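You operate a simulated robot arm through the tools that you are given. There is no shell and no other tool.

You are at the controls of a simulated robot arm. One attempt, no reset.

Task
Lower the blue drum's pump, lock both coupling levers, tighten the strap and open its yellow valve.
Fine: valve open after the levers; wait till the feed gauge is in the green; fold the ratchet handle.

It is judged by the outcome, as a careful person would: the job done as asked, and still so three seconds after it is handed in. It fails if anything else is knocked over, pushed out of place, dropped, spilled or broken. Flat cloth is picked up by pressing the open fingertips on it (5 to 10 N) and closing them slowly along it; thin cloth reads only 2 to 8 mm in the jaws.

Robot
A 7-joint arm with a two-finger parallel gripper, fixed in place. Base frame: the origin is on the floor under the middle of its stand, x ahead of it, y to its left, z up. Units: cm, degrees, N and s.
It reaches about 147.9 cm from its shoulder. Its first joint turns from -166.0 to 166.0 degrees. Payload 4.4 kg.
The tool frame sits at the grasp point between the pads (the TCP): z along the fingers, y along the line on which they close. The tips reach 2.3 cm beyond it. Largest opening 9.4 cm; finger width 3.8, thickness 1; the body of the gripper, 5.4 by 9.6 cm, starts 3.9 cm behind the TCP.
Orientation is told as [roll, pitch, yaw] about the base's x, y, z axes, in that order, counted from this pose: with the fingers straight down and closing along the base's y, the tool's x points along the base's -x, its y along +y and its z along -z.

Tools
- The arm moves only by the tool send_rows. Its argument "series" is a list of rows, each a list of 2 entries, a list of its own where there are three numbers: the shift along the tool's x, y, z in cm, then the turn, a rotation vector about the tool's x, y, z in degrees. In form: [[[x, y, z], [wx, wy, wz]], ...]. A call has 1 to 20 rows; each row shifts and turns the commanded pose from where the row before left it, along the tool's axes as they then stand. "gripper" is the opening, from 0 (shut) to 1 (fully open), set as the call begins (left out, the last holds). Each row takes 0.2 s and may step no farther than 5 cm and 8.6 degrees from the row before; otherwise, or with a gripper value out of range, the whole call is refused. Where a pose cannot be reached the arm comes as near as it can. A force on the tool above 90 N (or 10 N above the force at the start of the call, whichever is more), or a blocked arm, ends the call early, and 0.2 s more pass. The fingers move at their own pace (about 7.2 cm/s each) and stop on an object; they squeeze with about 33 N. The grip force told is the motor's: it shows also when the fingers shut on nothing. Time passes only in rows, and 0.2 s behind the last, so rows that do not move let the fingers close. The reply holds the time, the measured pose of the TCP, the force on the tool along the base axes, the opening and the grip force, in the units named above and with some noise, with the torque about the TCP (base axes, N m) and any sound that the robot's microphone picked up.
- Cameras (640 x 400 px; columns grow to the right, rows downward): "scene" is fixed at [5.15, 64.92, 155.74]; the picture's right is [-0.30, -0.95, 0.00], its down [-0.21, 0.07, -0.97] and it looks along [0.93, -0.29, -0.22] (base axes); focal length 332 px, centre (320, 200). "wrist" rides on the gripper at [8.6, 1.6, -7.4] in the tool frame; the picture's right is [-0.18, 0.98, 0.00], its down [-0.58, -0.11, -0.81] and it looks along [-0.79, -0.15, 0.59] (tool axes); focal length 243 px, centre (320, 200). There is no depth. A picture from a camera that has moved, and an enlarged one, comes with that camera's place and axes in the base frame and with its lens. The place of the scene camera against the robot may be out by one fixed shift of up to 1.8 cm in any direction.
- snapshot(camera): a new picture of that camera. No time passes.
- close_up(camera, box): a new picture of the part [left, top, right, bottom] of that camera's present view, enlarged. No time passes.
- job_done(): hands the job in; it is judged then, once.

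Nothing tells you positions but the pictures and the camera data. Unless the task says otherwise, let go and move clear before handing in.

The tools are called after ">>>" as name(argument=value, ...) on one line, values as JSON. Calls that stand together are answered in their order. send_rows: Moves the arm, as the interface text tells. Its arguments: {"type":"object","properties":{"series":{"type":"array"},"gripper":{"type":"number"}},"required":["series"]} The other tools are called the same way: snapshot (camera) takes a picture; close_up (camera, box) takes an enlarged picture of a part of a camera's view; job_done () hands the job in.

At the start:

```text
time_s: 0.0
tcp_pos: [76.25, 10.54, 152.06]
tool_rot: [0.0, 0.0, 0.0]
force: [-0.8, 0.5, -0.4]
moment: [0.0, 0.0, 0.01]
finger_gap: 9.36
finger_force: 0.1
```

scene: 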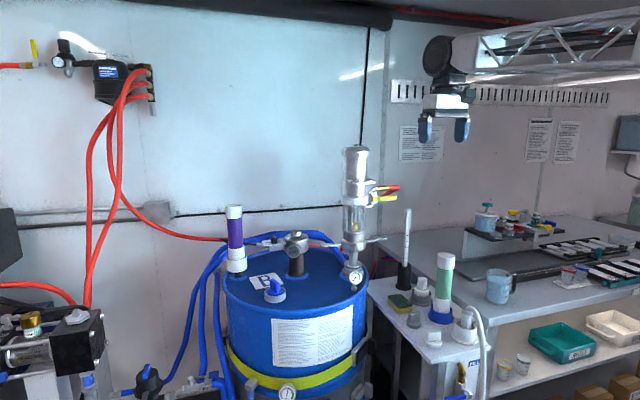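
wrist: 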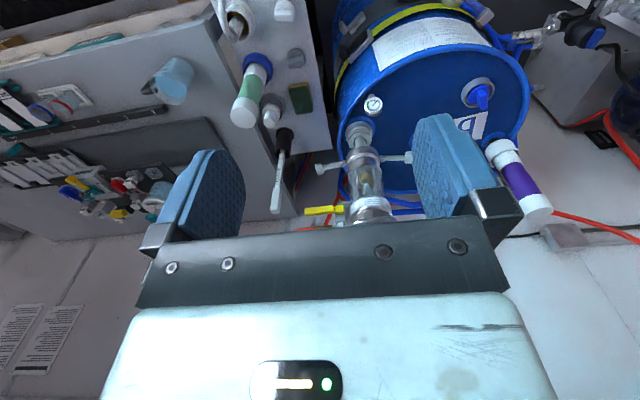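

I see a blue drum with a pump (metal cylinder with a crossbar and coloured valve levers) on its right rear, a yellow-green strap around it, and gauges. I'll look closer before moving.

>>> close_up(camera="scene", box=[200, 130, 420, 268])

>>> close_up(camera="scene", box=[200, 262, 420, 400])

>>> close_up(camera="scene", box=[0, 262, 220, 400])

>>> close_up(camera="wrist", box=[250, 0, 570, 200])

>>> close_up(camera="scene", box=[0, 0, 220, 138])

```text
2.90 times, centred on (310, 199) of scene
camera zoom: at [5.15, 64.92, 155.74], right [-0.3, -0.95, 0.0], down [-0.21, 0.07, -0.97], along [0.93, -0.29, -0.22], focal length 962 px, centre (349, 203)
```

zoom: 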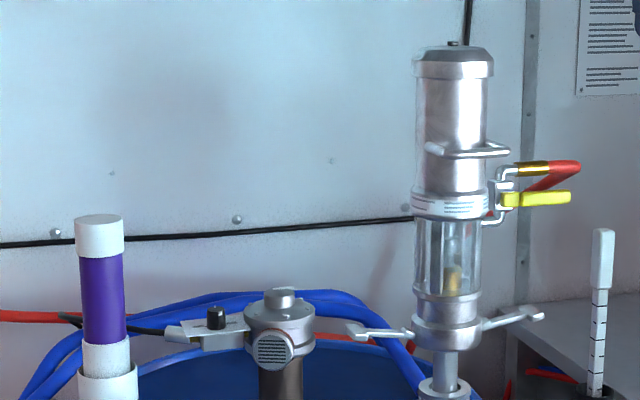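

```text
2.90 times, centred on (310, 331) of scene
camera zoom: at [5.15, 64.92, 155.74], right [-0.3, -0.95, 0.0], down [-0.21, 0.07, -0.97], along [0.93, -0.29, -0.22], focal length 962 px, centre (349, -180)
```

zoom: 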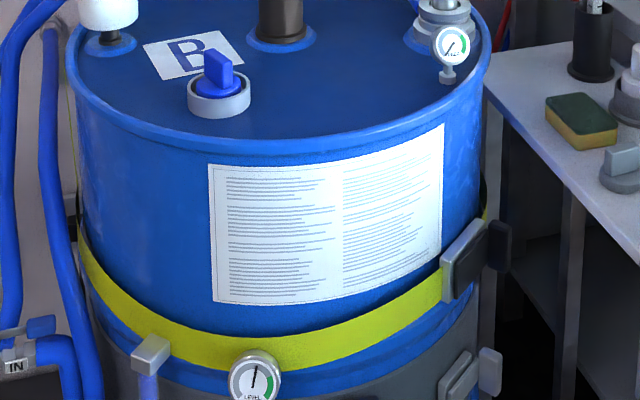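

```text
2.90 times, centred on (110, 331) of scene
camera zoom: at [5.15, 64.92, 155.74], right [-0.3, -0.95, 0.0], down [-0.21, 0.07, -0.97], along [0.93, -0.29, -0.22], focal length 962 px, centre (929, -180)
```

zoom: 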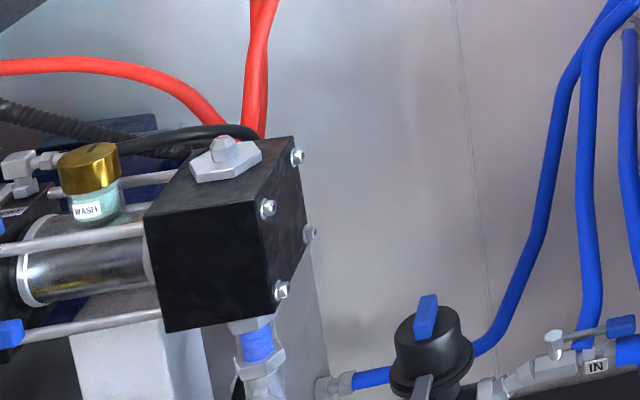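

```text
2.00 times, centred on (410, 100) of wrist
camera zoom: at [67.43, 12.02, 159.56], right [0.18, 0.98, 0.0], down [0.58, -0.11, 0.81], along [0.79, -0.15, -0.59], focal length 485 px, centre (140, 400)
```

zoom: 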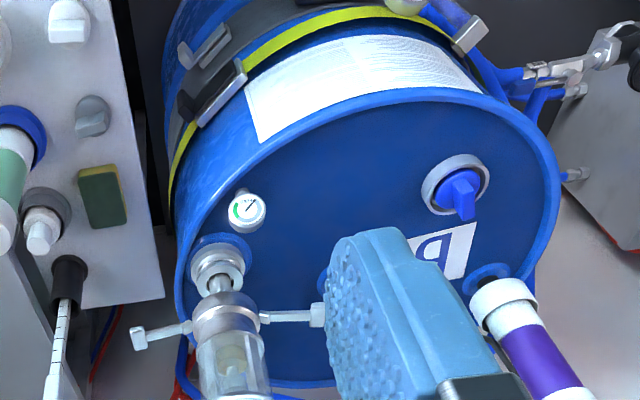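

```text
2.90 times, centred on (110, 69) of scene
camera zoom: at [5.15, 64.92, 155.74], right [-0.3, -0.95, 0.0], down [-0.21, 0.07, -0.97], along [0.93, -0.29, -0.22], focal length 962 px, centre (929, 580)
```

zoom: 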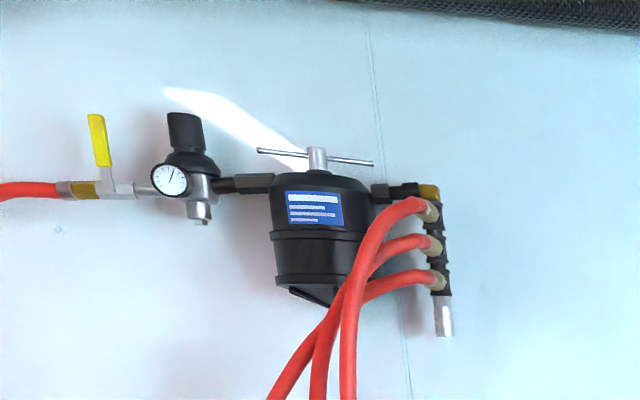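

The pump stands at the drum's right rear (roughly x≈117, y≈15), with its two coupling levers sticking out horizontally near z≈107. I'll move the wrist camera lower and back for a closer look and better triangulation.

>>> send_rows(series=[[[2, 0, 4], [0, 0, 0]], [[2, 0, 4], [0, 0, 0]], [[2, 0, 4], [0, 0, 0]], [[2, 0, 4], [0, 0, 0]], [[0, 0, 4], [0, 0, 0]], [[0, 0, 2], [0, 0, 0]]])

>>> snapshot(camera="wrist")

>>> snapshot(camera="scene")

```text
time_s: 1.4
tcp_pos: [68.37, 10.31, 130.04]
tool_rot: [0.0, -0.1, 0.0]
force: [-0.1, 0.0, -0.1]
moment: [0.0, -0.01, 0.02]
finger_gap: 9.4
finger_force: 0.0
```

```text
taken
camera wrist: at [59.42, 11.97, 137.47], right [0.18, 0.98, 0.0], down [0.58, -0.11, 0.81], along [0.79, -0.15, -0.59], focal length 243 px, centre (320, 200)
```

wrist: 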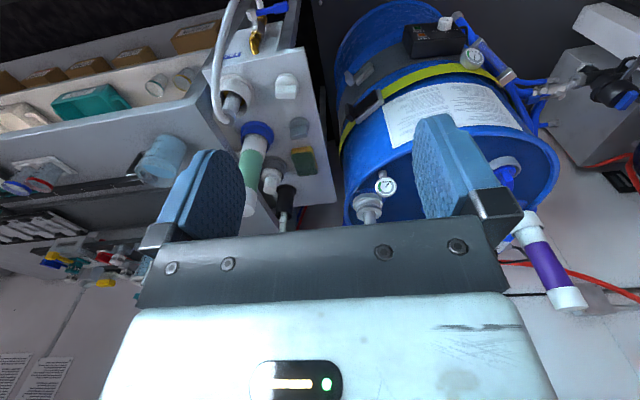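

```text
taken
```

scene: 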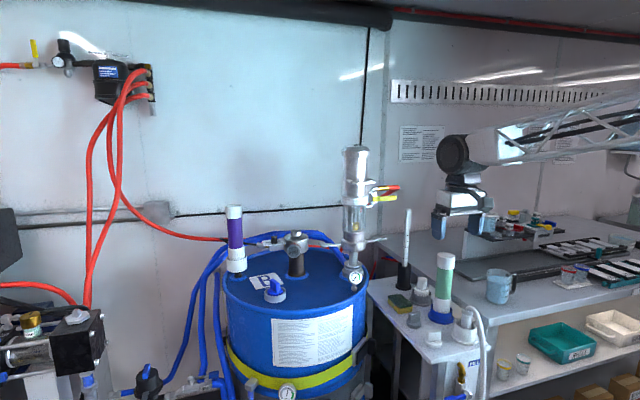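

The view is blocked by the gripper when low, so I'll go up and nearer for an unobstructed view of the coupling from above.

>>> send_rows(series=[[[0, 0, -5], [0, 0, 0]], [[0, 0, -5], [0, 0, 0]], [[0, 0, -5], [0, 0, 0]], [[0, 0, -5], [0, 0, 0]], [[-3, 1, -4], [0, 0, 0]], [[-4, 1, -2], [0, 0, 0]], [[-4, 1, 0], [0, 0, 0]], [[-4, 1, 0], [0, 0, 0]], [[-4, 1, 0], [0, 0, 0]], [[-4, 1, 0], [0, 0, 0]]])

>>> snapshot(camera="wrist")

>>> close_up(camera="wrist", box=[240, 40, 460, 178])

```text
refused: row 5 steps farther than a row can; nothing moved
```

```text
taken
camera wrist: at [59.42, 11.97, 137.47], right [0.18, 0.98, 0.0], down [0.58, -0.11, 0.81], along [0.79, -0.15, -0.59], focal length 243 px, centre (320, 200)
```

wrist: 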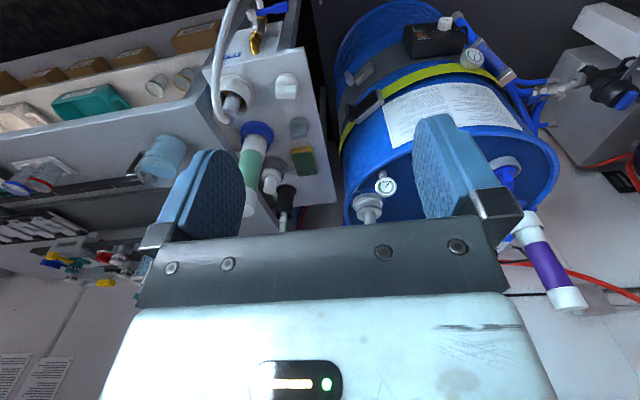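

```text
2.90 times, centred on (350, 109) of wrist
camera zoom: at [59.42, 11.97, 137.47], right [0.18, 0.98, 0.0], down [0.58, -0.11, 0.81], along [0.79, -0.15, -0.59], focal length 703 px, centre (233, 464)
```

zoom: 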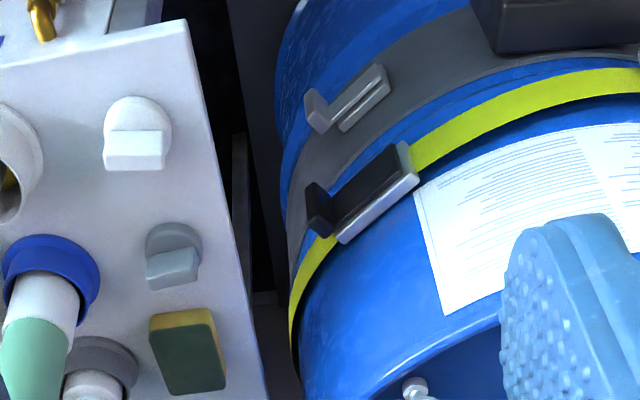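

One row was slightly too long. I'll resend with shorter steps.

>>> send_rows(series=[[[0, 0, -5], [0, 0, 0]], [[0, 0, -5], [0, 0, 0]], [[0, 0, -5], [0, 0, 0]], [[0, 0, -5], [0, 0, 0]], [[-2, 1, -4], [0, 0, 0]], [[-4, 1, -2], [0, 0, 0]], [[-4, 1, 0], [0, 0, 0]], [[-4, 1, 0], [0, 0, 0]], [[-4, 1, 0], [0, 0, 0]], [[-4, 1, 0], [0, 0, 0]]])

>>> snapshot(camera="wrist")

>>> close_up(camera="wrist", box=[240, 40, 460, 178])

```text
time_s: 3.6
tcp_pos: [90.09, 16.62, 156.26]
tool_rot: [-0.1, -0.1, 0.0]
force: [-0.5, -0.2, 0.1]
moment: [0.01, -0.03, 0.03]
finger_gap: 9.39
finger_force: 0.0
```

```text
taken
camera wrist: at [81.26, 18.28, 163.66], right [0.18, 0.98, 0.0], down [0.58, -0.11, 0.81], along [0.79, -0.15, -0.59], focal length 243 px, centre (320, 200)
```

wrist: 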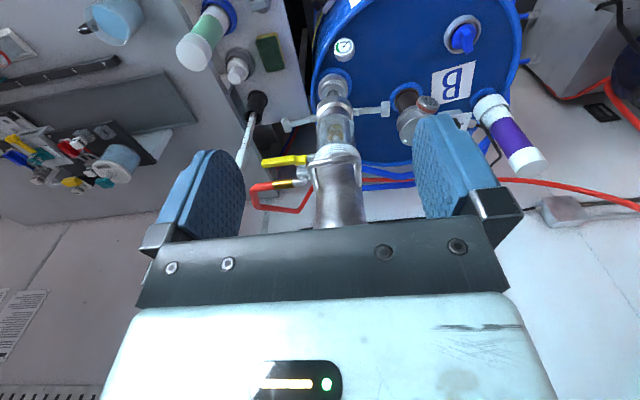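

```text
2.90 times, centred on (350, 109) of wrist
camera zoom: at [81.26, 18.28, 163.66], right [0.18, 0.98, 0.0], down [0.58, -0.11, 0.81], along [0.79, -0.15, -0.59], focal length 703 px, centre (233, 464)
```

zoom: 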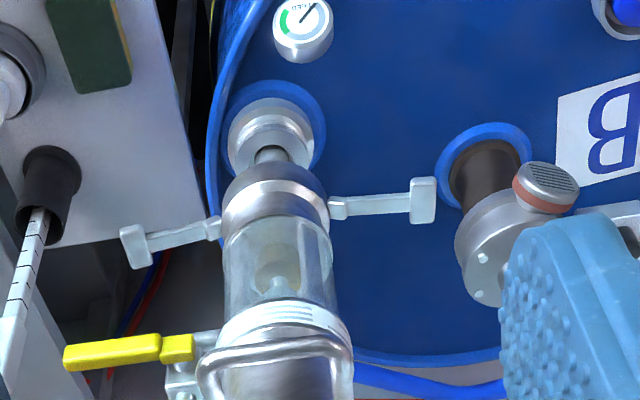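

The pump body, its levers (tips about ±13 cm along y from the pump axis near (120, 15)), gauge, ratchet and valve are visible. I'll zoom in on the valve, gauge and ratchet.

>>> close_up(camera="wrist", box=[235, 140, 395, 240])

>>> close_up(camera="wrist", box=[300, 20, 380, 70])

>>> close_up(camera="scene", box=[330, 140, 426, 200])

>>> close_up(camera="scene", box=[320, 220, 416, 280])

>>> close_up(camera="scene", box=[320, 310, 416, 400])

```text
4.00 times, centred on (315, 190) of wrist
camera zoom: at [81.26, 18.28, 163.66], right [0.18, 0.98, 0.0], down [0.58, -0.11, 0.81], along [0.79, -0.15, -0.59], focal length 970 px, centre (340, 240)
```

zoom: 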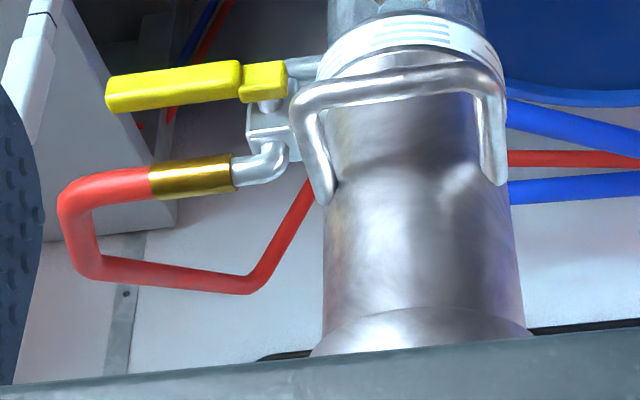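

```text
8.00 times, centred on (340, 45) of wrist
camera zoom: at [81.26, 18.28, 163.66], right [0.18, 0.98, 0.0], down [0.58, -0.11, 0.81], along [0.79, -0.15, -0.59], focal length 1941 px, centre (160, 1440)
```

zoom: 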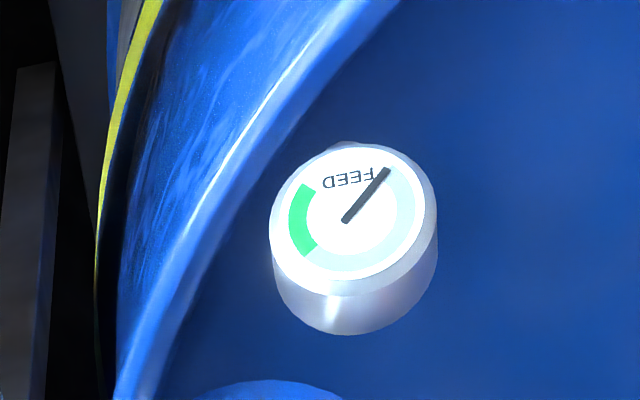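

```text
6.67 times, centred on (378, 170) of scene
camera zoom: at [5.15, 64.92, 155.74], right [-0.3, -0.95, 0.0], down [-0.21, 0.07, -0.97], along [0.93, -0.29, -0.22], focal length 2214 px, centre (-67, 400)
```

zoom: 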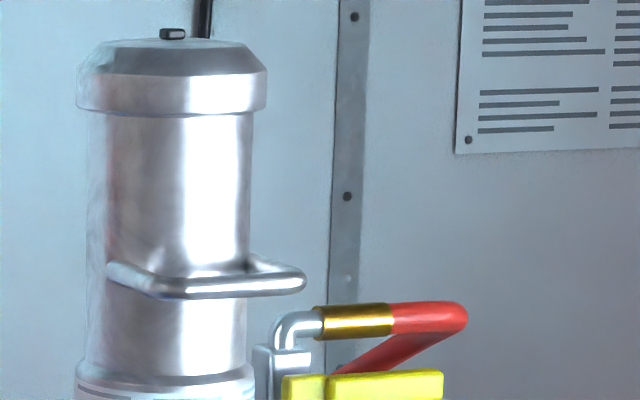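

```text
6.67 times, centred on (368, 250) of scene
camera zoom: at [5.15, 64.92, 155.74], right [-0.3, -0.95, 0.0], down [-0.21, 0.07, -0.97], along [0.93, -0.29, -0.22], focal length 2214 px, centre (0, -133)
```

zoom: 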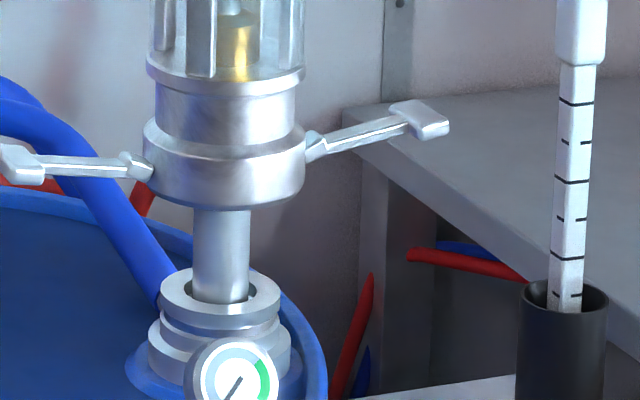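

```text
4.44 times, centred on (368, 355) of scene
camera zoom: at [5.15, 64.92, 155.74], right [-0.3, -0.95, 0.0], down [-0.21, 0.07, -0.97], along [0.93, -0.29, -0.22], focal length 1476 px, centre (107, -489)
```

zoom: 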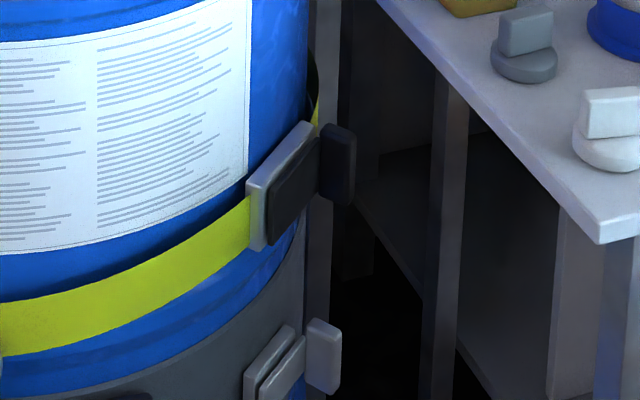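

The pump is raised about 6 cm above the drum coupling, and its levers stick straight out. The feed needle is out of the green. I'll move above the pump's top cap (about z≈147) with the fingers half closed, checking partway.

>>> send_rows(series=[[[0, 0, -3], [0, 0, 0]], [[-4, -0.4, -2], [0, 0, 0]], [[-4, -0.4, 0], [0, 0, 0]], [[-4, -0.4, 0], [0, 0, 0]], [[-4, -0.4, 0], [0, 0, 0]]], gripper=0.5)

>>> snapshot(camera="wrist")

>>> snapshot(camera="scene")

```text
time_s: 4.8
tcp_pos: [98.88, 14.31, 157.46]
tool_rot: [0.0, 0.1, 0.0]
force: [-0.1, 0.7, -1.2]
moment: [0.0, 0.07, 0.0]
finger_gap: 4.69
finger_force: 0.1
out of reach, approached as far as the arm can: row 3, 4, 5
```

```text
taken
camera wrist: at [90.11, 15.82, 164.83], right [0.18, 0.98, 0.0], down [0.58, -0.11, 0.81], along [0.79, -0.15, -0.59], focal length 243 px, centre (320, 200)
```

wrist: 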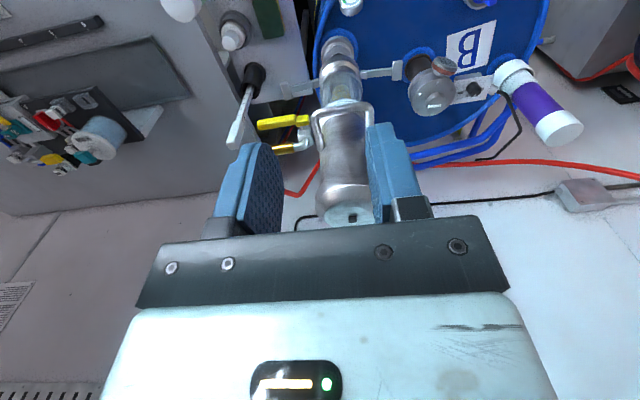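

```text
taken
```

scene: 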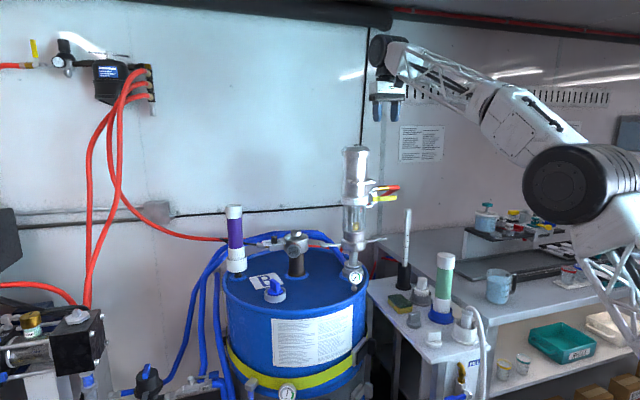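

Straight down, the arm can't reach the pump top (it stops at x≈99), so I'll work with the fingers pointing forward instead. I'll back off and roll the wrist 180° so that the camera ends up on top when the fingers point ahead.

>>> send_rows(series=[[[4, 0, 2], [0, 0, 0]], [[4, 0, 2], [0, 0, 0]], [[4, 0, 2], [0, 0, 0]], [[4, 0, 2], [0, 0, 0]], [[0, 0, 0], [0, 0, 8.5]], [[0, 0, 0], [0, 0, 8.5]], [[0, 0, 0], [0, 0, 8.5]], [[0, 0, 0], [0, 0, 8.5]], [[0, 0, 0], [0, 0, 8.5]], [[0, 0, 0], [0, 0, 8.5]], [[0, 0, 0], [0, 0, 8.5]], [[0, 0, 0], [0, 0, 8.5]], [[0, 0, 0], [0, 0, 8.5]], [[0, 0, 0], [0, 0, 8.5]], [[0, 0, 0], [0, 0, 5]]], gripper=0.0)

```text
time_s: 8.0
tcp_pos: [82.94, 14.2, 149.41]
tool_rot: [0.0, 0.0, -90.0]
force: [-0.1, 0.0, -0.4]
moment: [0.01, 0.02, -0.02]
finger_gap: 0.02
finger_force: 33.4
```

Rolling worked in that direction; I'll continue to 180°.

>>> send_rows(series=[[[0, 0, 0], [0, 0, 8.5]], [[0, 0, 0], [0, 0, 8.5]], [[0, 0, 0], [0, 0, 8.5]], [[0, 0, 0], [0, 0, 8.5]], [[0, 0, 0], [0, 0, 8.5]], [[0, 0, 0], [0, 0, 8.5]], [[0, 0, 0], [0, 0, 8.5]], [[0, 0, 0], [0, 0, 8.5]], [[0, 0, 0], [0, 0, 8.5]], [[0, 0, 0], [0, 0, 8.5]], [[0, 0, 0], [0, 0, 5]]])

>>> snapshot(camera="scene")

```text
time_s: 10.4
tcp_pos: [83.07, 13.41, 149.42]
tool_rot: [-0.1, 0.0, -163.0]
force: [-0.7, -0.2, -0.5]
moment: [0.0, 0.0, -0.01]
finger_gap: 0.0
finger_force: 32.9
out of reach, approached as far as the arm can: row 9, 10, 11
```

```text
taken
```

scene: 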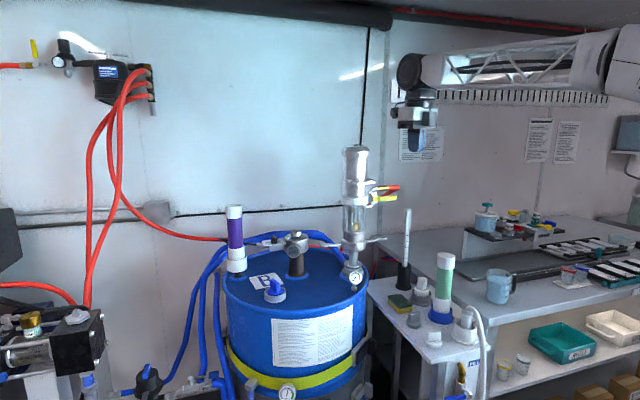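

The wrist stops at about 163°, which is enough for a camera-on-top view. I'll ease back to 155° and pitch the fingers forward for a survey view.

>>> send_rows(series=[[[0, 0, 0], [0, 0, -8]], [[0, 0, 0], [-3.59, 7.7, 0]], [[0, 0, 0], [-3.59, 7.7, 0]], [[0, 0, 0], [-3.59, 7.7, 0]], [[0, 0, 0], [-3.59, 7.7, 0]], [[0, 0, 0], [-3.59, 7.7, 0]], [[0, 0, 0], [-3.59, 7.7, 0]], [[0, 0, 0], [-3.59, 7.7, 0]], [[0, 0, 0], [-3.59, 7.7, 0]]])

>>> snapshot(camera="wrist")

>>> snapshot(camera="scene")

```text
time_s: 12.6
tcp_pos: [84.63, 13.74, 164.84]
tool_rot: [52.2, 60.5, -123.6]
force: [0.2, 0.1, -0.6]
moment: [-0.02, -0.03, -0.01]
finger_gap: 0.0
finger_force: 33.4
stopped in row 9: the arm was blocked; the commanded pose is now the measured one
```

```text
taken
camera wrist: at [79.95, 15.72, 175.21], right [0.08, -0.97, 0.22], down [-0.94, -0.14, -0.31], along [0.33, -0.18, -0.93], focal length 243 px, centre (320, 200)
```

wrist: 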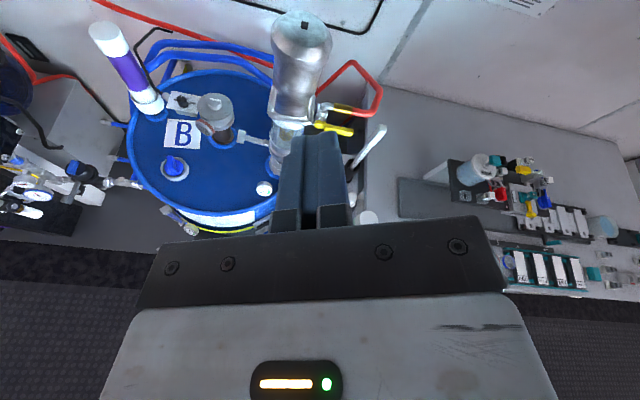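

```text
taken
```

scene: 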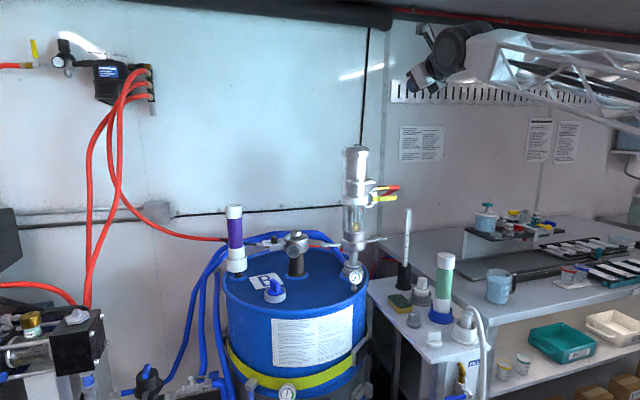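

The arm got blocked at about 73° pitch with the TCP pushed upward, perhaps a wrist joint limit. The view from here is already good: pump, levers, valve and gauge. I'll zoom in before adjusting.

>>> close_up(camera="wrist", box=[220, 80, 400, 192])

>>> send_rows(series=[[[-4.2, -1.87, 1.43], [0, 0, 0]], [[-4.2, -1.87, 1.43], [0, 0, 0]], [[-4.2, -1.87, 1.43], [0, 0, 0]], [[-4.2, -1.87, 1.43], [0, 0, 0]]])

>>> snapshot(camera="wrist")

>>> snapshot(camera="scene")

```text
3.56 times, centred on (310, 136) of wrist
camera zoom: at [79.95, 15.72, 175.21], right [0.08, -0.97, 0.22], down [-0.94, -0.14, -0.31], along [0.33, -0.18, -0.93], focal length 863 px, centre (356, 428)
```

zoom: 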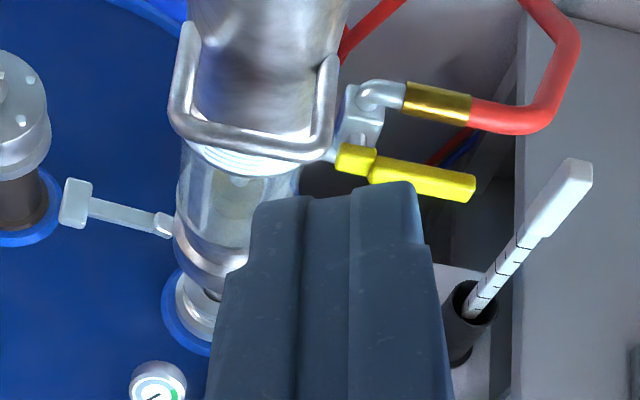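

```text
time_s: 13.6
tcp_pos: [84.75, 11.97, 146.57]
tool_rot: [52.2, 60.4, -122.7]
force: [-0.1, 0.0, 0.4]
moment: [0.02, 0.02, -0.01]
finger_gap: 0.0
finger_force: 33.3
out of reach, approached as far as the arm can: row 3, 4
```

```text
taken
camera wrist: at [80.21, 13.96, 156.83], right [0.09, -0.97, 0.22], down [-0.94, -0.16, -0.3], along [0.33, -0.18, -0.93], focal length 243 px, centre (320, 200)
```

wrist: 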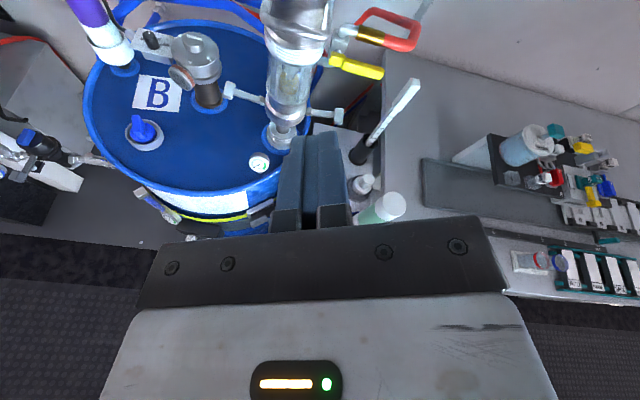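

```text
taken
```

scene: 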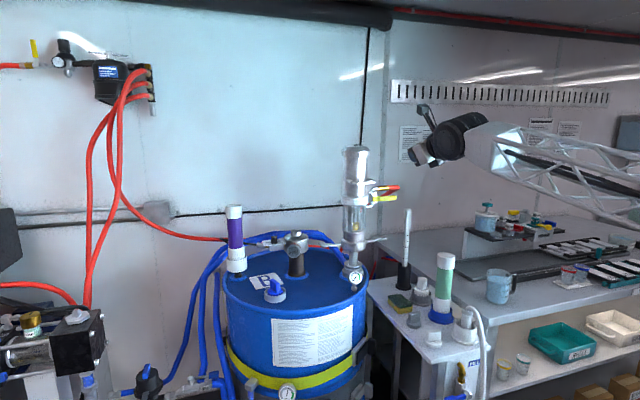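

Triangulating between views: handle bar at about (109, 15, 135.6), lever tips at (118.7, 27.6, 110) and (118.4, 2.3, 110), and valve handle from hub (117, 8, 125.5) to tip (116, -0.6, 126). I'll roll the wrist so the jaws close vertically to grip the handle bar.

>>> send_rows(series=[[[0, 0, 0], [0, 0, -8.1]], [[0, 0, 0], [0, 0, -8.1]], [[0, 0, 0], [0, 0, -8.1]], [[0, 0, 0], [0, 0, -8.1]], [[0, 0, 0], [0, 0, -8.1]], [[0, 0, 0], [0, 0, -8.1]], [[0, 0, 0], [0, 0, -8.1]], [[0, 0, 0], [0, 0, -8.1]]], gripper=0.45)

>>> snapshot(camera="wrist")

>>> snapshot(camera="scene")

```text
time_s: 15.4
tcp_pos: [84.87, 11.88, 146.39]
tool_rot: [72.6, 1.0, -89.8]
force: [-0.4, -0.5, 0.0]
moment: [0.01, -0.02, -0.02]
finger_gap: 4.24
finger_force: 0.2
```

```text
taken
camera wrist: at [78.2, 20.5, 150.29], right [0.29, -0.2, 0.93], down [-0.8, -0.59, 0.13], along [0.52, -0.79, -0.33], focal length 243 px, centre (320, 200)
```

wrist: 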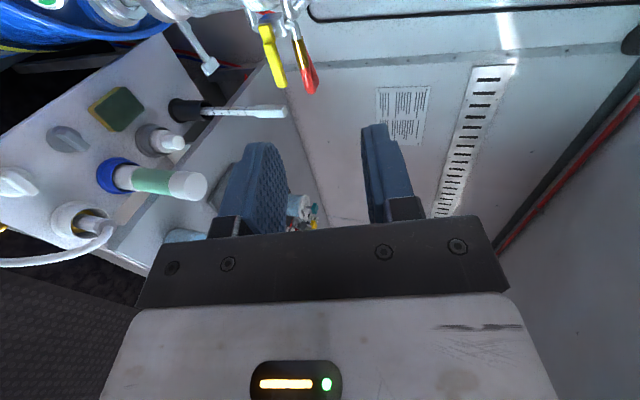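

```text
taken
```

scene: 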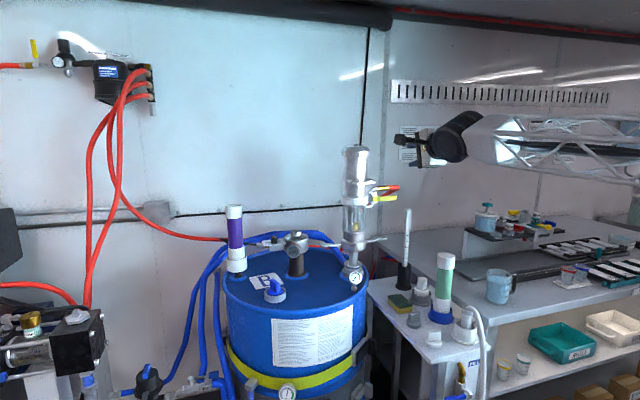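

The jaws now close vertically with the fingers pointing forward. I'll lower to the handle bar's height and move in front of it.

>>> send_rows(series=[[[1.1, -3.135, 2.03], [0, 0, 0]], [[1.1, -3.135, 2.03], [0, 0, 0]], [[1.1, -3.135, 2.03], [0, 0, 0]], [[0, 1.196, 3.816], [0, 0, 0]], [[0, 1.196, 3.816], [0, 0, 0]], [[0, 0.9, 2.86], [0, 0, 0]]])

>>> snapshot(camera="wrist")

>>> close_up(camera="scene", box=[320, 110, 480, 210])

```text
time_s: 16.8
tcp_pos: [99.15, 15.36, 135.64]
tool_rot: [72.5, 1.2, -90.0]
force: [-0.3, -0.6, 0.0]
moment: [-0.02, -0.01, -0.02]
finger_gap: 4.24
finger_force: 0.0
```

```text
taken
camera wrist: at [92.31, 23.98, 139.62], right [0.29, -0.2, 0.93], down [-0.8, -0.58, 0.12], along [0.52, -0.79, -0.34], focal length 243 px, centre (320, 200)
```

wrist: 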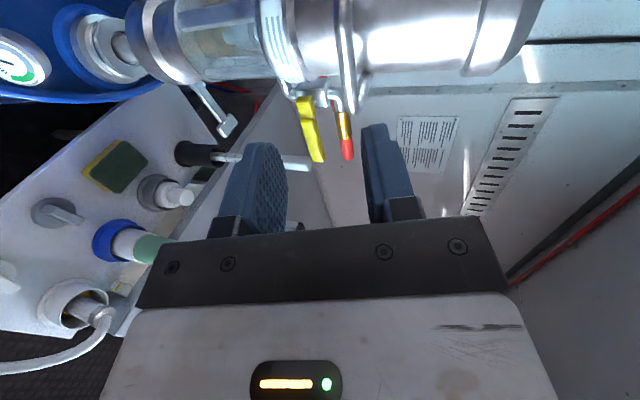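

```text
4.00 times, centred on (400, 160) of scene
camera zoom: at [5.15, 64.92, 155.74], right [-0.3, -0.95, 0.0], down [-0.21, 0.07, -0.97], along [0.93, -0.29, -0.22], focal length 1328 px, centre (0, 360)
```

zoom: 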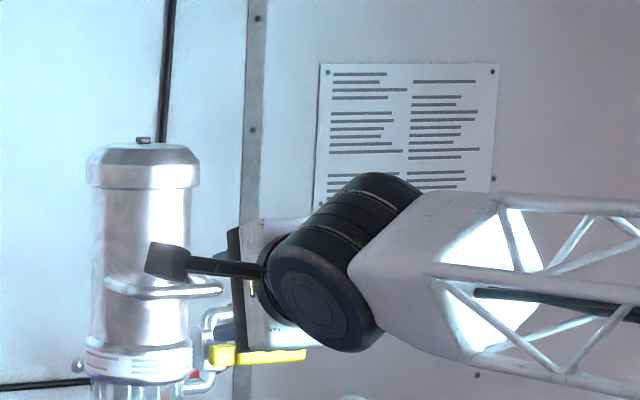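

The handle bar appears between the two finger planes. I'll zoom in on it to refine its place before closing in.

>>> close_up(camera="wrist", box=[240, 0, 440, 125])

```text
3.20 times, centred on (340, 62) of wrist
camera zoom: at [92.31, 23.98, 139.62], right [0.29, -0.2, 0.93], down [-0.8, -0.58, 0.12], along [0.52, -0.79, -0.34], focal length 776 px, centre (256, 640)
```

zoom: 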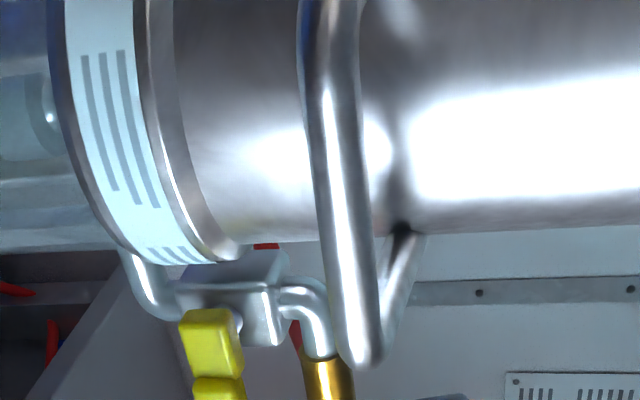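

Refined, the bar is at about (110.3, 15, 134.1), some 4 cm clear of the pump body. I'll advance the jaws around it and close.

>>> send_rows(series=[[[0, -1.431, 0.449], [0, 0, 0]], [[0, 0.9, 2.86], [0, 0, 0]], [[0, 0.9, 2.86], [0, 0, 0]], [[0, 0.9, 2.86], [0, 0, 0]], [[0, 0.67, 2.1], [0, 0, 0]]])

>>> snapshot(camera="wrist")

```text
time_s: 18.0
tcp_pos: [110.12, 15.47, 134.22]
tool_rot: [72.6, 1.1, -89.9]
force: [0.2, 0.4, 0.1]
moment: [0.0, 0.02, -0.04]
finger_gap: 4.25
finger_force: 0.1
```

```text
taken
camera wrist: at [103.43, 24.01, 138.13], right [0.29, -0.2, 0.93], down [-0.8, -0.58, 0.12], along [0.52, -0.79, -0.33], focal length 243 px, centre (320, 200)
```

wrist: 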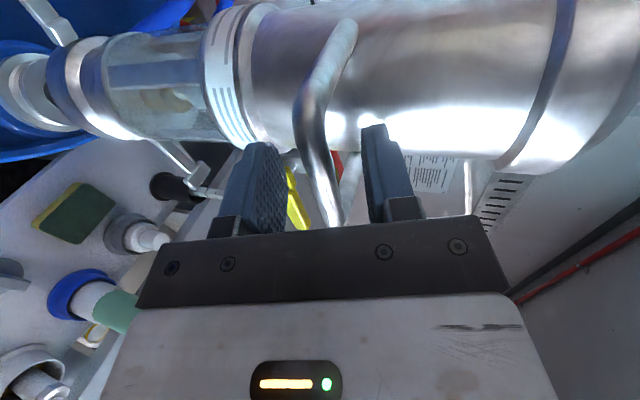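

The bar lies right between the pads. Closing the gripper on it.

>>> send_rows(series=[[[0, 0, 0], [0, 0, 0]], [[0, 0, 0], [0, 0, 0]], [[0, 0, 0], [0, 0, 0]]], gripper=0.0)

```text
time_s: 18.8
tcp_pos: [110.15, 15.49, 134.24]
tool_rot: [72.6, 1.2, -89.9]
force: [3.7, -0.7, 5.4]
moment: [-1.78, -0.12, 0.46]
finger_gap: 1.36
finger_force: 44.8
```

The bar is held (1.36 cm in the jaws). Now pushing down slowly.

>>> send_rows(series=[[[0, -0.477, 0.15], [0, 0, 0]], [[0, -0.477, 0.15], [0, 0, 0]], [[0, -0.477, 0.15], [0, 0, 0]], [[0, -0.477, 0.15], [0, 0, 0]]])

```text
time_s: 19.8
tcp_pos: [110.17, 15.44, 132.19]
tool_rot: [72.6, 1.2, -89.9]
force: [-7.9, -16.8, 4.2]
moment: [-1.7, -0.03, 0.39]
finger_gap: 1.35
finger_force: 44.4
```

The pump is following (down 2 cm) with a low load. Continuing.

>>> send_rows(series=[[[0, -0.477, 0.15], [0, 0, 0]], [[0, -0.477, 0.15], [0, 0, 0]], [[0, -0.477, 0.15], [0, 0, 0]], [[0, -0.477, 0.15], [0, 0, 0]]])

>>> close_up(camera="scene", box=[300, 130, 460, 290])

```text
time_s: 20.8
tcp_pos: [110.18, 15.45, 130.05]
tool_rot: [72.5, 1.2, -90.0]
force: [-13.5, -24.8, 2.8]
moment: [-1.67, 0.01, 0.41]
finger_gap: 1.34
finger_force: 44.2
```

```text
2.50 times, centred on (380, 210) of scene
camera zoom: at [5.15, 64.92, 155.74], right [-0.3, -0.95, 0.0], down [-0.21, 0.07, -0.97], along [0.93, -0.29, -0.22], focal length 830 px, centre (170, 175)
```

zoom: 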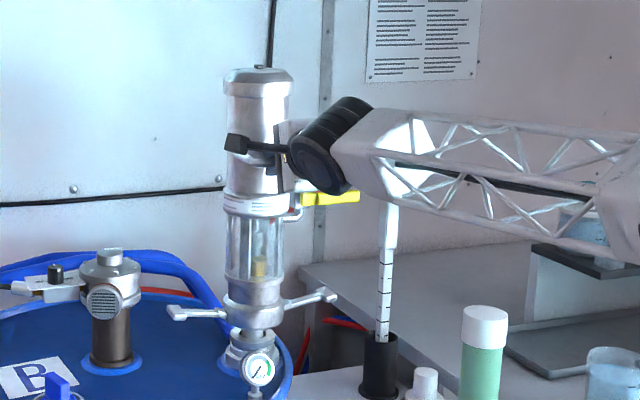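

The pump is moving down, but a sideways load is building, so its guide is slightly inclined. I'll shift a little to relieve it before going on.

>>> send_rows(series=[[[-0.4, -0.06, -0.19], [0, 0, 0]]])

```text
time_s: 21.2
tcp_pos: [110.13, 15.45, 130.06]
tool_rot: [72.5, 1.3, -89.8]
force: [24.4, 17.2, -0.2]
moment: [-1.61, -0.08, 0.67]
finger_gap: 1.36
finger_force: 45.6
```

>>> send_rows(series=[[[0.13, -0.444, 0.255], [0, 0, 0]], [[-0.03, -0.48, 0.141], [0, 0, 0]], [[-0.03, -0.48, 0.141], [0, 0, 0]]])

```text
time_s: 22.0
tcp_pos: [110.08, 15.48, 128.57]
tool_rot: [72.6, 1.2, -89.8]
force: [-10.2, 26.9, 3.3]
moment: [-1.6, 0.0, 0.67]
finger_gap: 1.4
finger_force: 45.1
```

>>> send_rows(series=[[[0.22, -0.48, 0.141], [0, 0, 0]], [[0, -0.477, 0.14], [0, 0, 0]]])

>>> close_up(camera="scene", box=[320, 220, 416, 280])

```text
time_s: 22.6
tcp_pos: [110.07, 15.32, 127.52]
tool_rot: [72.5, 1.2, -90.0]
force: [3.5, -4.4, 2.5]
moment: [-1.51, -0.04, 0.99]
finger_gap: 1.39
finger_force: 44.9
```

```text
6.67 times, centred on (368, 250) of scene
camera zoom: at [5.15, 64.92, 155.74], right [-0.3, -0.95, 0.0], down [-0.21, 0.07, -0.97], along [0.93, -0.29, -0.22], focal length 2214 px, centre (0, -133)
```

zoom: 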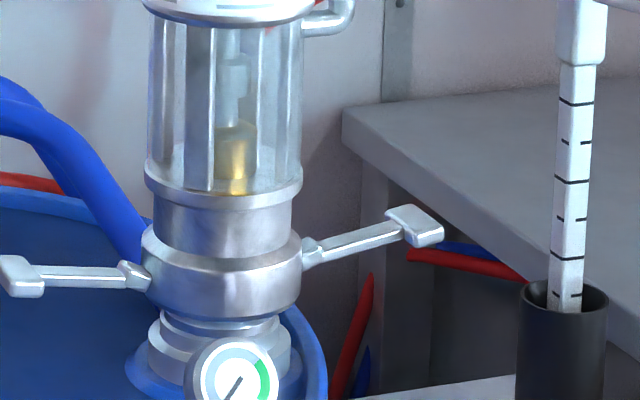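

The collar is now over the adapter's top; I'll keep going in small steps until it seats.

>>> send_rows(series=[[[0, -0.382, 0.12], [0, 0, 0]], [[0, -0.382, 0.12], [0, 0, 0]], [[0, -0.382, 0.12], [0, 0, 0]]])

>>> close_up(camera="scene", box=[320, 220, 416, 280])

```text
time_s: 23.4
tcp_pos: [110.03, 15.46, 126.39]
tool_rot: [72.5, 1.2, -90.0]
force: [11.9, -26.5, 3.3]
moment: [-1.73, -0.07, 0.29]
finger_gap: 1.39
finger_force: 45.1
```

```text
6.67 times, centred on (368, 250) of scene
camera zoom: at [5.15, 64.92, 155.74], right [-0.3, -0.95, 0.0], down [-0.21, 0.07, -0.97], along [0.93, -0.29, -0.22], focal length 2214 px, centre (0, -133)
```

zoom: 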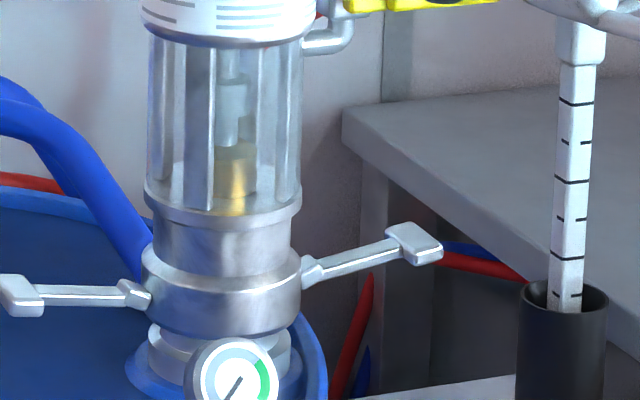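

Still descending freely. I'll continue until it stops on the adapter.

>>> send_rows(series=[[[-0.15, -0.382, 0.12], [0, 0, 0]], [[0, -0.382, 0.12], [0, 0, 0]], [[0, -0.382, 0.12], [0, 0, 0]]])

>>> close_up(camera="scene", box=[320, 220, 416, 280])

```text
time_s: 24.2
tcp_pos: [110.1, 15.49, 125.29]
tool_rot: [72.6, 1.2, -89.8]
force: [0.6, -2.8, 3.4]
moment: [-1.62, -0.01, 0.62]
finger_gap: 1.34
finger_force: 44.8
```

```text
6.67 times, centred on (368, 250) of scene
camera zoom: at [5.15, 64.92, 155.74], right [-0.3, -0.95, 0.0], down [-0.21, 0.07, -0.97], along [0.93, -0.29, -0.22], focal length 2214 px, centre (0, -133)
```

zoom: 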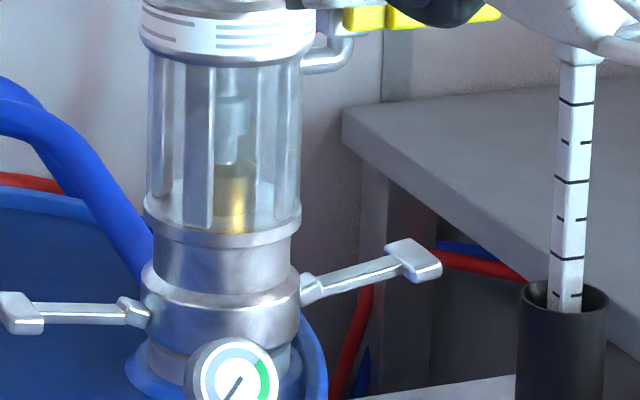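

>>> send_rows(series=[[[0, -0.286, 0.09], [0, 0, 0]], [[0, -0.286, 0.09], [0, 0, 0]], [[0, -0.286, 0.09], [0, 0, 0]]])

>>> close_up(camera="scene", box=[320, 220, 416, 280])

```text
time_s: 25.0
tcp_pos: [109.98, 15.53, 124.92]
tool_rot: [73.0, 1.1, -89.9]
force: [20.0, 2.2, 39.5]
moment: [-1.67, -0.29, 0.61]
finger_gap: 1.37
finger_force: 45.4
```

```text
6.67 times, centred on (368, 250) of scene
camera zoom: at [5.15, 64.92, 155.74], right [-0.3, -0.95, 0.0], down [-0.21, 0.07, -0.97], along [0.93, -0.29, -0.22], focal length 2214 px, centre (0, -133)
```

zoom: 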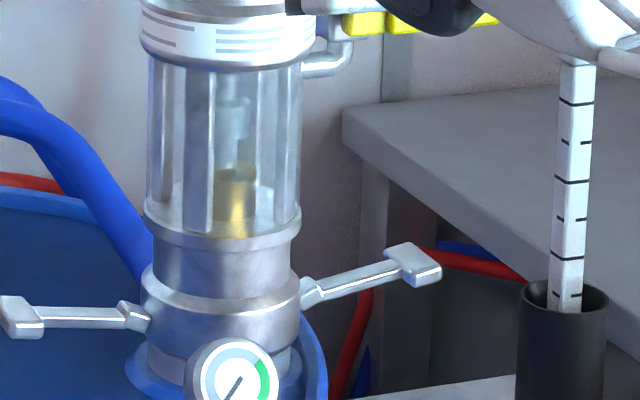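

The pump has seated: a firm stop with 39 N at 9.3 cm of travel. I'll relieve the push, open and back away.

>>> send_rows(series=[[[0, 0.29, -0.09], [0, 0, 0]], [[0, 0.1, -0.03], [0, 0, 0]]])

>>> send_rows(series=[[[0, 0, 0], [0, 0, 0]], [[0, 0, 0], [0, 0, 0]], [[0, -0.9, -2.86], [0, 0, 0]], [[0, -1.196, -3.816], [0, 0, 0]], [[0, -1.196, -3.816], [0, 0, 0]], [[0, -1.196, -3.816], [0, 0, 0]]], gripper=0.45)

>>> snapshot(camera="wrist")

>>> snapshot(camera="scene")

```text
time_s: 25.6
tcp_pos: [110.07, 15.53, 125.0]
tool_rot: [72.7, 1.1, -89.9]
force: [6.6, 9.1, 41.6]
moment: [-1.78, -0.36, 0.32]
finger_gap: 1.37
finger_force: 44.8
```

```text
time_s: 27.0
tcp_pos: [95.08, 15.35, 124.68]
tool_rot: [72.5, 1.1, -90.0]
force: [0.5, 0.0, -0.4]
moment: [-0.03, 0.0, 0.03]
finger_gap: 4.21
finger_force: 0.1
```

```text
taken
camera wrist: at [88.27, 24.0, 128.61], right [0.3, -0.2, 0.93], down [-0.8, -0.59, 0.13], along [0.52, -0.79, -0.34], focal length 243 px, centre (320, 200)
```

wrist: 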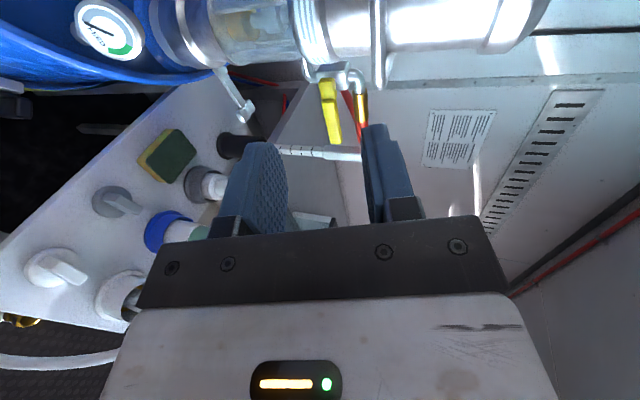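

```text
taken
```

scene: 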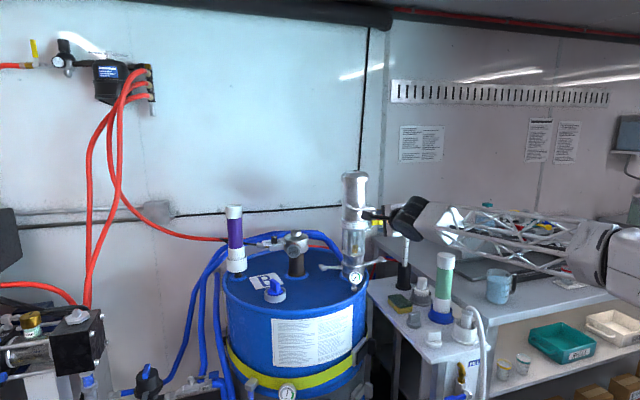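

The pump is down and the gripper is clear of the bar. I'll zoom in on the right lever and the gauge from here to understand the hinges.

>>> close_up(camera="wrist", box=[60, 0, 380, 160])

>>> close_up(camera="scene", box=[310, 230, 400, 290])

```text
2.00 times, centred on (220, 80) of wrist
camera zoom: at [88.27, 24.0, 128.61], right [0.3, -0.2, 0.93], down [-0.8, -0.59, 0.13], along [0.52, -0.79, -0.34], focal length 485 px, centre (520, 440)
```

zoom: 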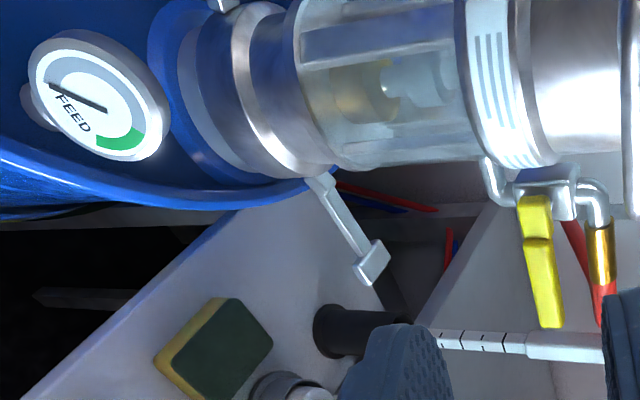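

```text
6.67 times, centred on (355, 260) of scene
camera zoom: at [5.15, 64.92, 155.74], right [-0.3, -0.95, 0.0], down [-0.21, 0.07, -0.97], along [0.93, -0.29, -0.22], focal length 2214 px, centre (87, -200)
```

zoom: 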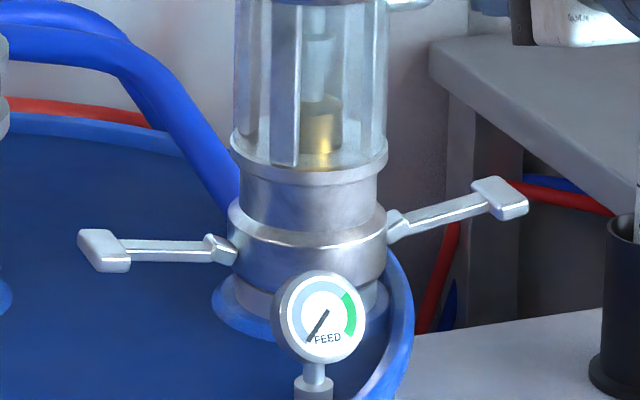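

I'll tilt the fingers down about 35° and yaw them slightly right, so I can slip the closed fingertips under the left lever without touching the feed gauge (about (108, 19, 98)).

>>> send_rows(series=[[[0, 0, 0], [8.5, 0, 0]], [[0, 0, 0], [8.5, 0, 0]], [[0, 0, 0], [0, -6.86, 4.72]], [[0, 0, 0], [0, -6.86, 4.72]], [[0, 0, 0], [0, -6.86, 4.72]]], gripper=0.0)

>>> snapshot(camera="wrist")

```text
time_s: 28.2
tcp_pos: [95.01, 15.39, 124.79]
tool_rot: [55.1, 1.2, -115.0]
force: [0.0, 0.0, 0.1]
moment: [0.05, -0.01, 0.01]
finger_gap: 0.02
finger_force: 32.8
```

```text
taken
camera wrist: at [93.87, 25.34, 130.54], right [0.42, -0.42, 0.8], down [-0.9, -0.23, 0.36], along [0.03, -0.88, -0.48], focal length 243 px, centre (320, 200)
```

wrist: 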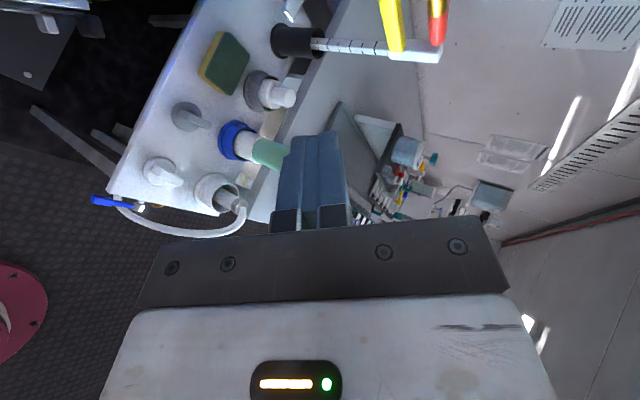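

Orientation set. Moving to a point in front of and left of the left lever, above the drum top.

>>> send_rows(series=[[[2.97, -1.74, 2.415], [0, 0, 0]], [[2.97, -1.74, 2.415], [0, 0, 0]], [[2.97, -1.74, 2.415], [0, 0, 0]], [[2.97, -1.74, 2.415], [0, 0, 0]], [[2.97, -1.74, 2.415], [0, 0, 0]], [[2.97, -1.74, 2.415], [0, 0, 0]]])

>>> snapshot(camera="wrist")

>>> close_up(camera="scene", box=[250, 190, 450, 315])

```text
time_s: 29.6
tcp_pos: [108.01, 29.48, 108.44]
tool_rot: [55.2, 1.2, -114.9]
force: [-0.9, 0.5, 1.2]
moment: [0.02, 0.06, 0.03]
finger_gap: 0.0
finger_force: 33.6
```

```text
taken
camera wrist: at [106.8, 39.33, 114.07], right [0.42, -0.42, 0.8], down [-0.9, -0.23, 0.36], along [0.03, -0.88, -0.48], focal length 243 px, centre (320, 200)
```

wrist: 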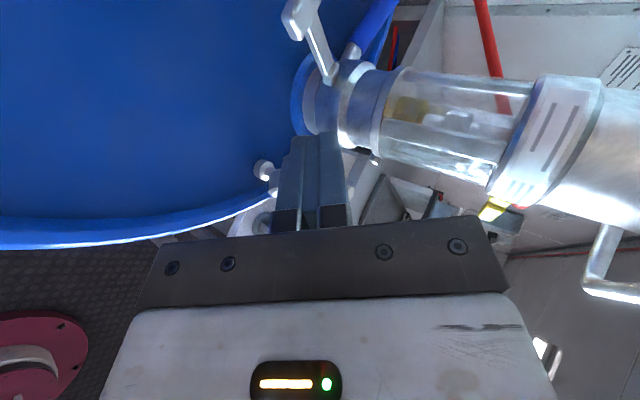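

```text
3.20 times, centred on (350, 252) of scene
camera zoom: at [5.15, 64.92, 155.74], right [-0.3, -0.95, 0.0], down [-0.21, 0.07, -0.97], along [0.93, -0.29, -0.22], focal length 1063 px, centre (224, 32)
```

zoom: 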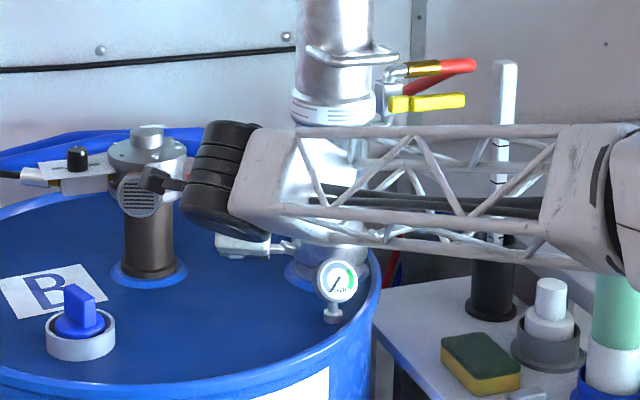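

I have a good view of the left lever from here. Zooming in to gauge the clearance between lever and drum top.

>>> close_up(camera="wrist", box=[230, 0, 430, 140])

```text
2.86 times, centred on (330, 70) of wrist
camera zoom: at [106.8, 39.33, 114.07], right [0.42, -0.42, 0.8], down [-0.9, -0.23, 0.36], along [0.03, -0.88, -0.48], focal length 693 px, centre (291, 571)
```

zoom: 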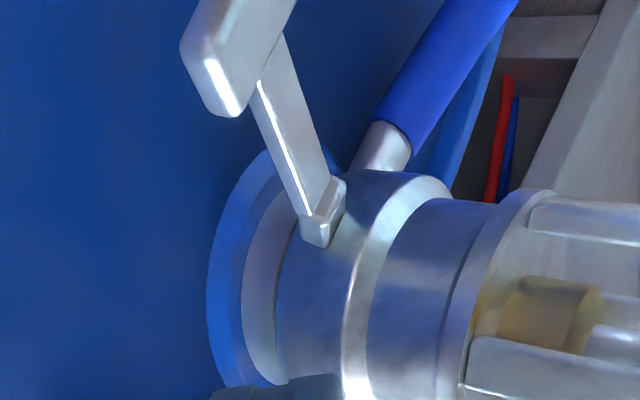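

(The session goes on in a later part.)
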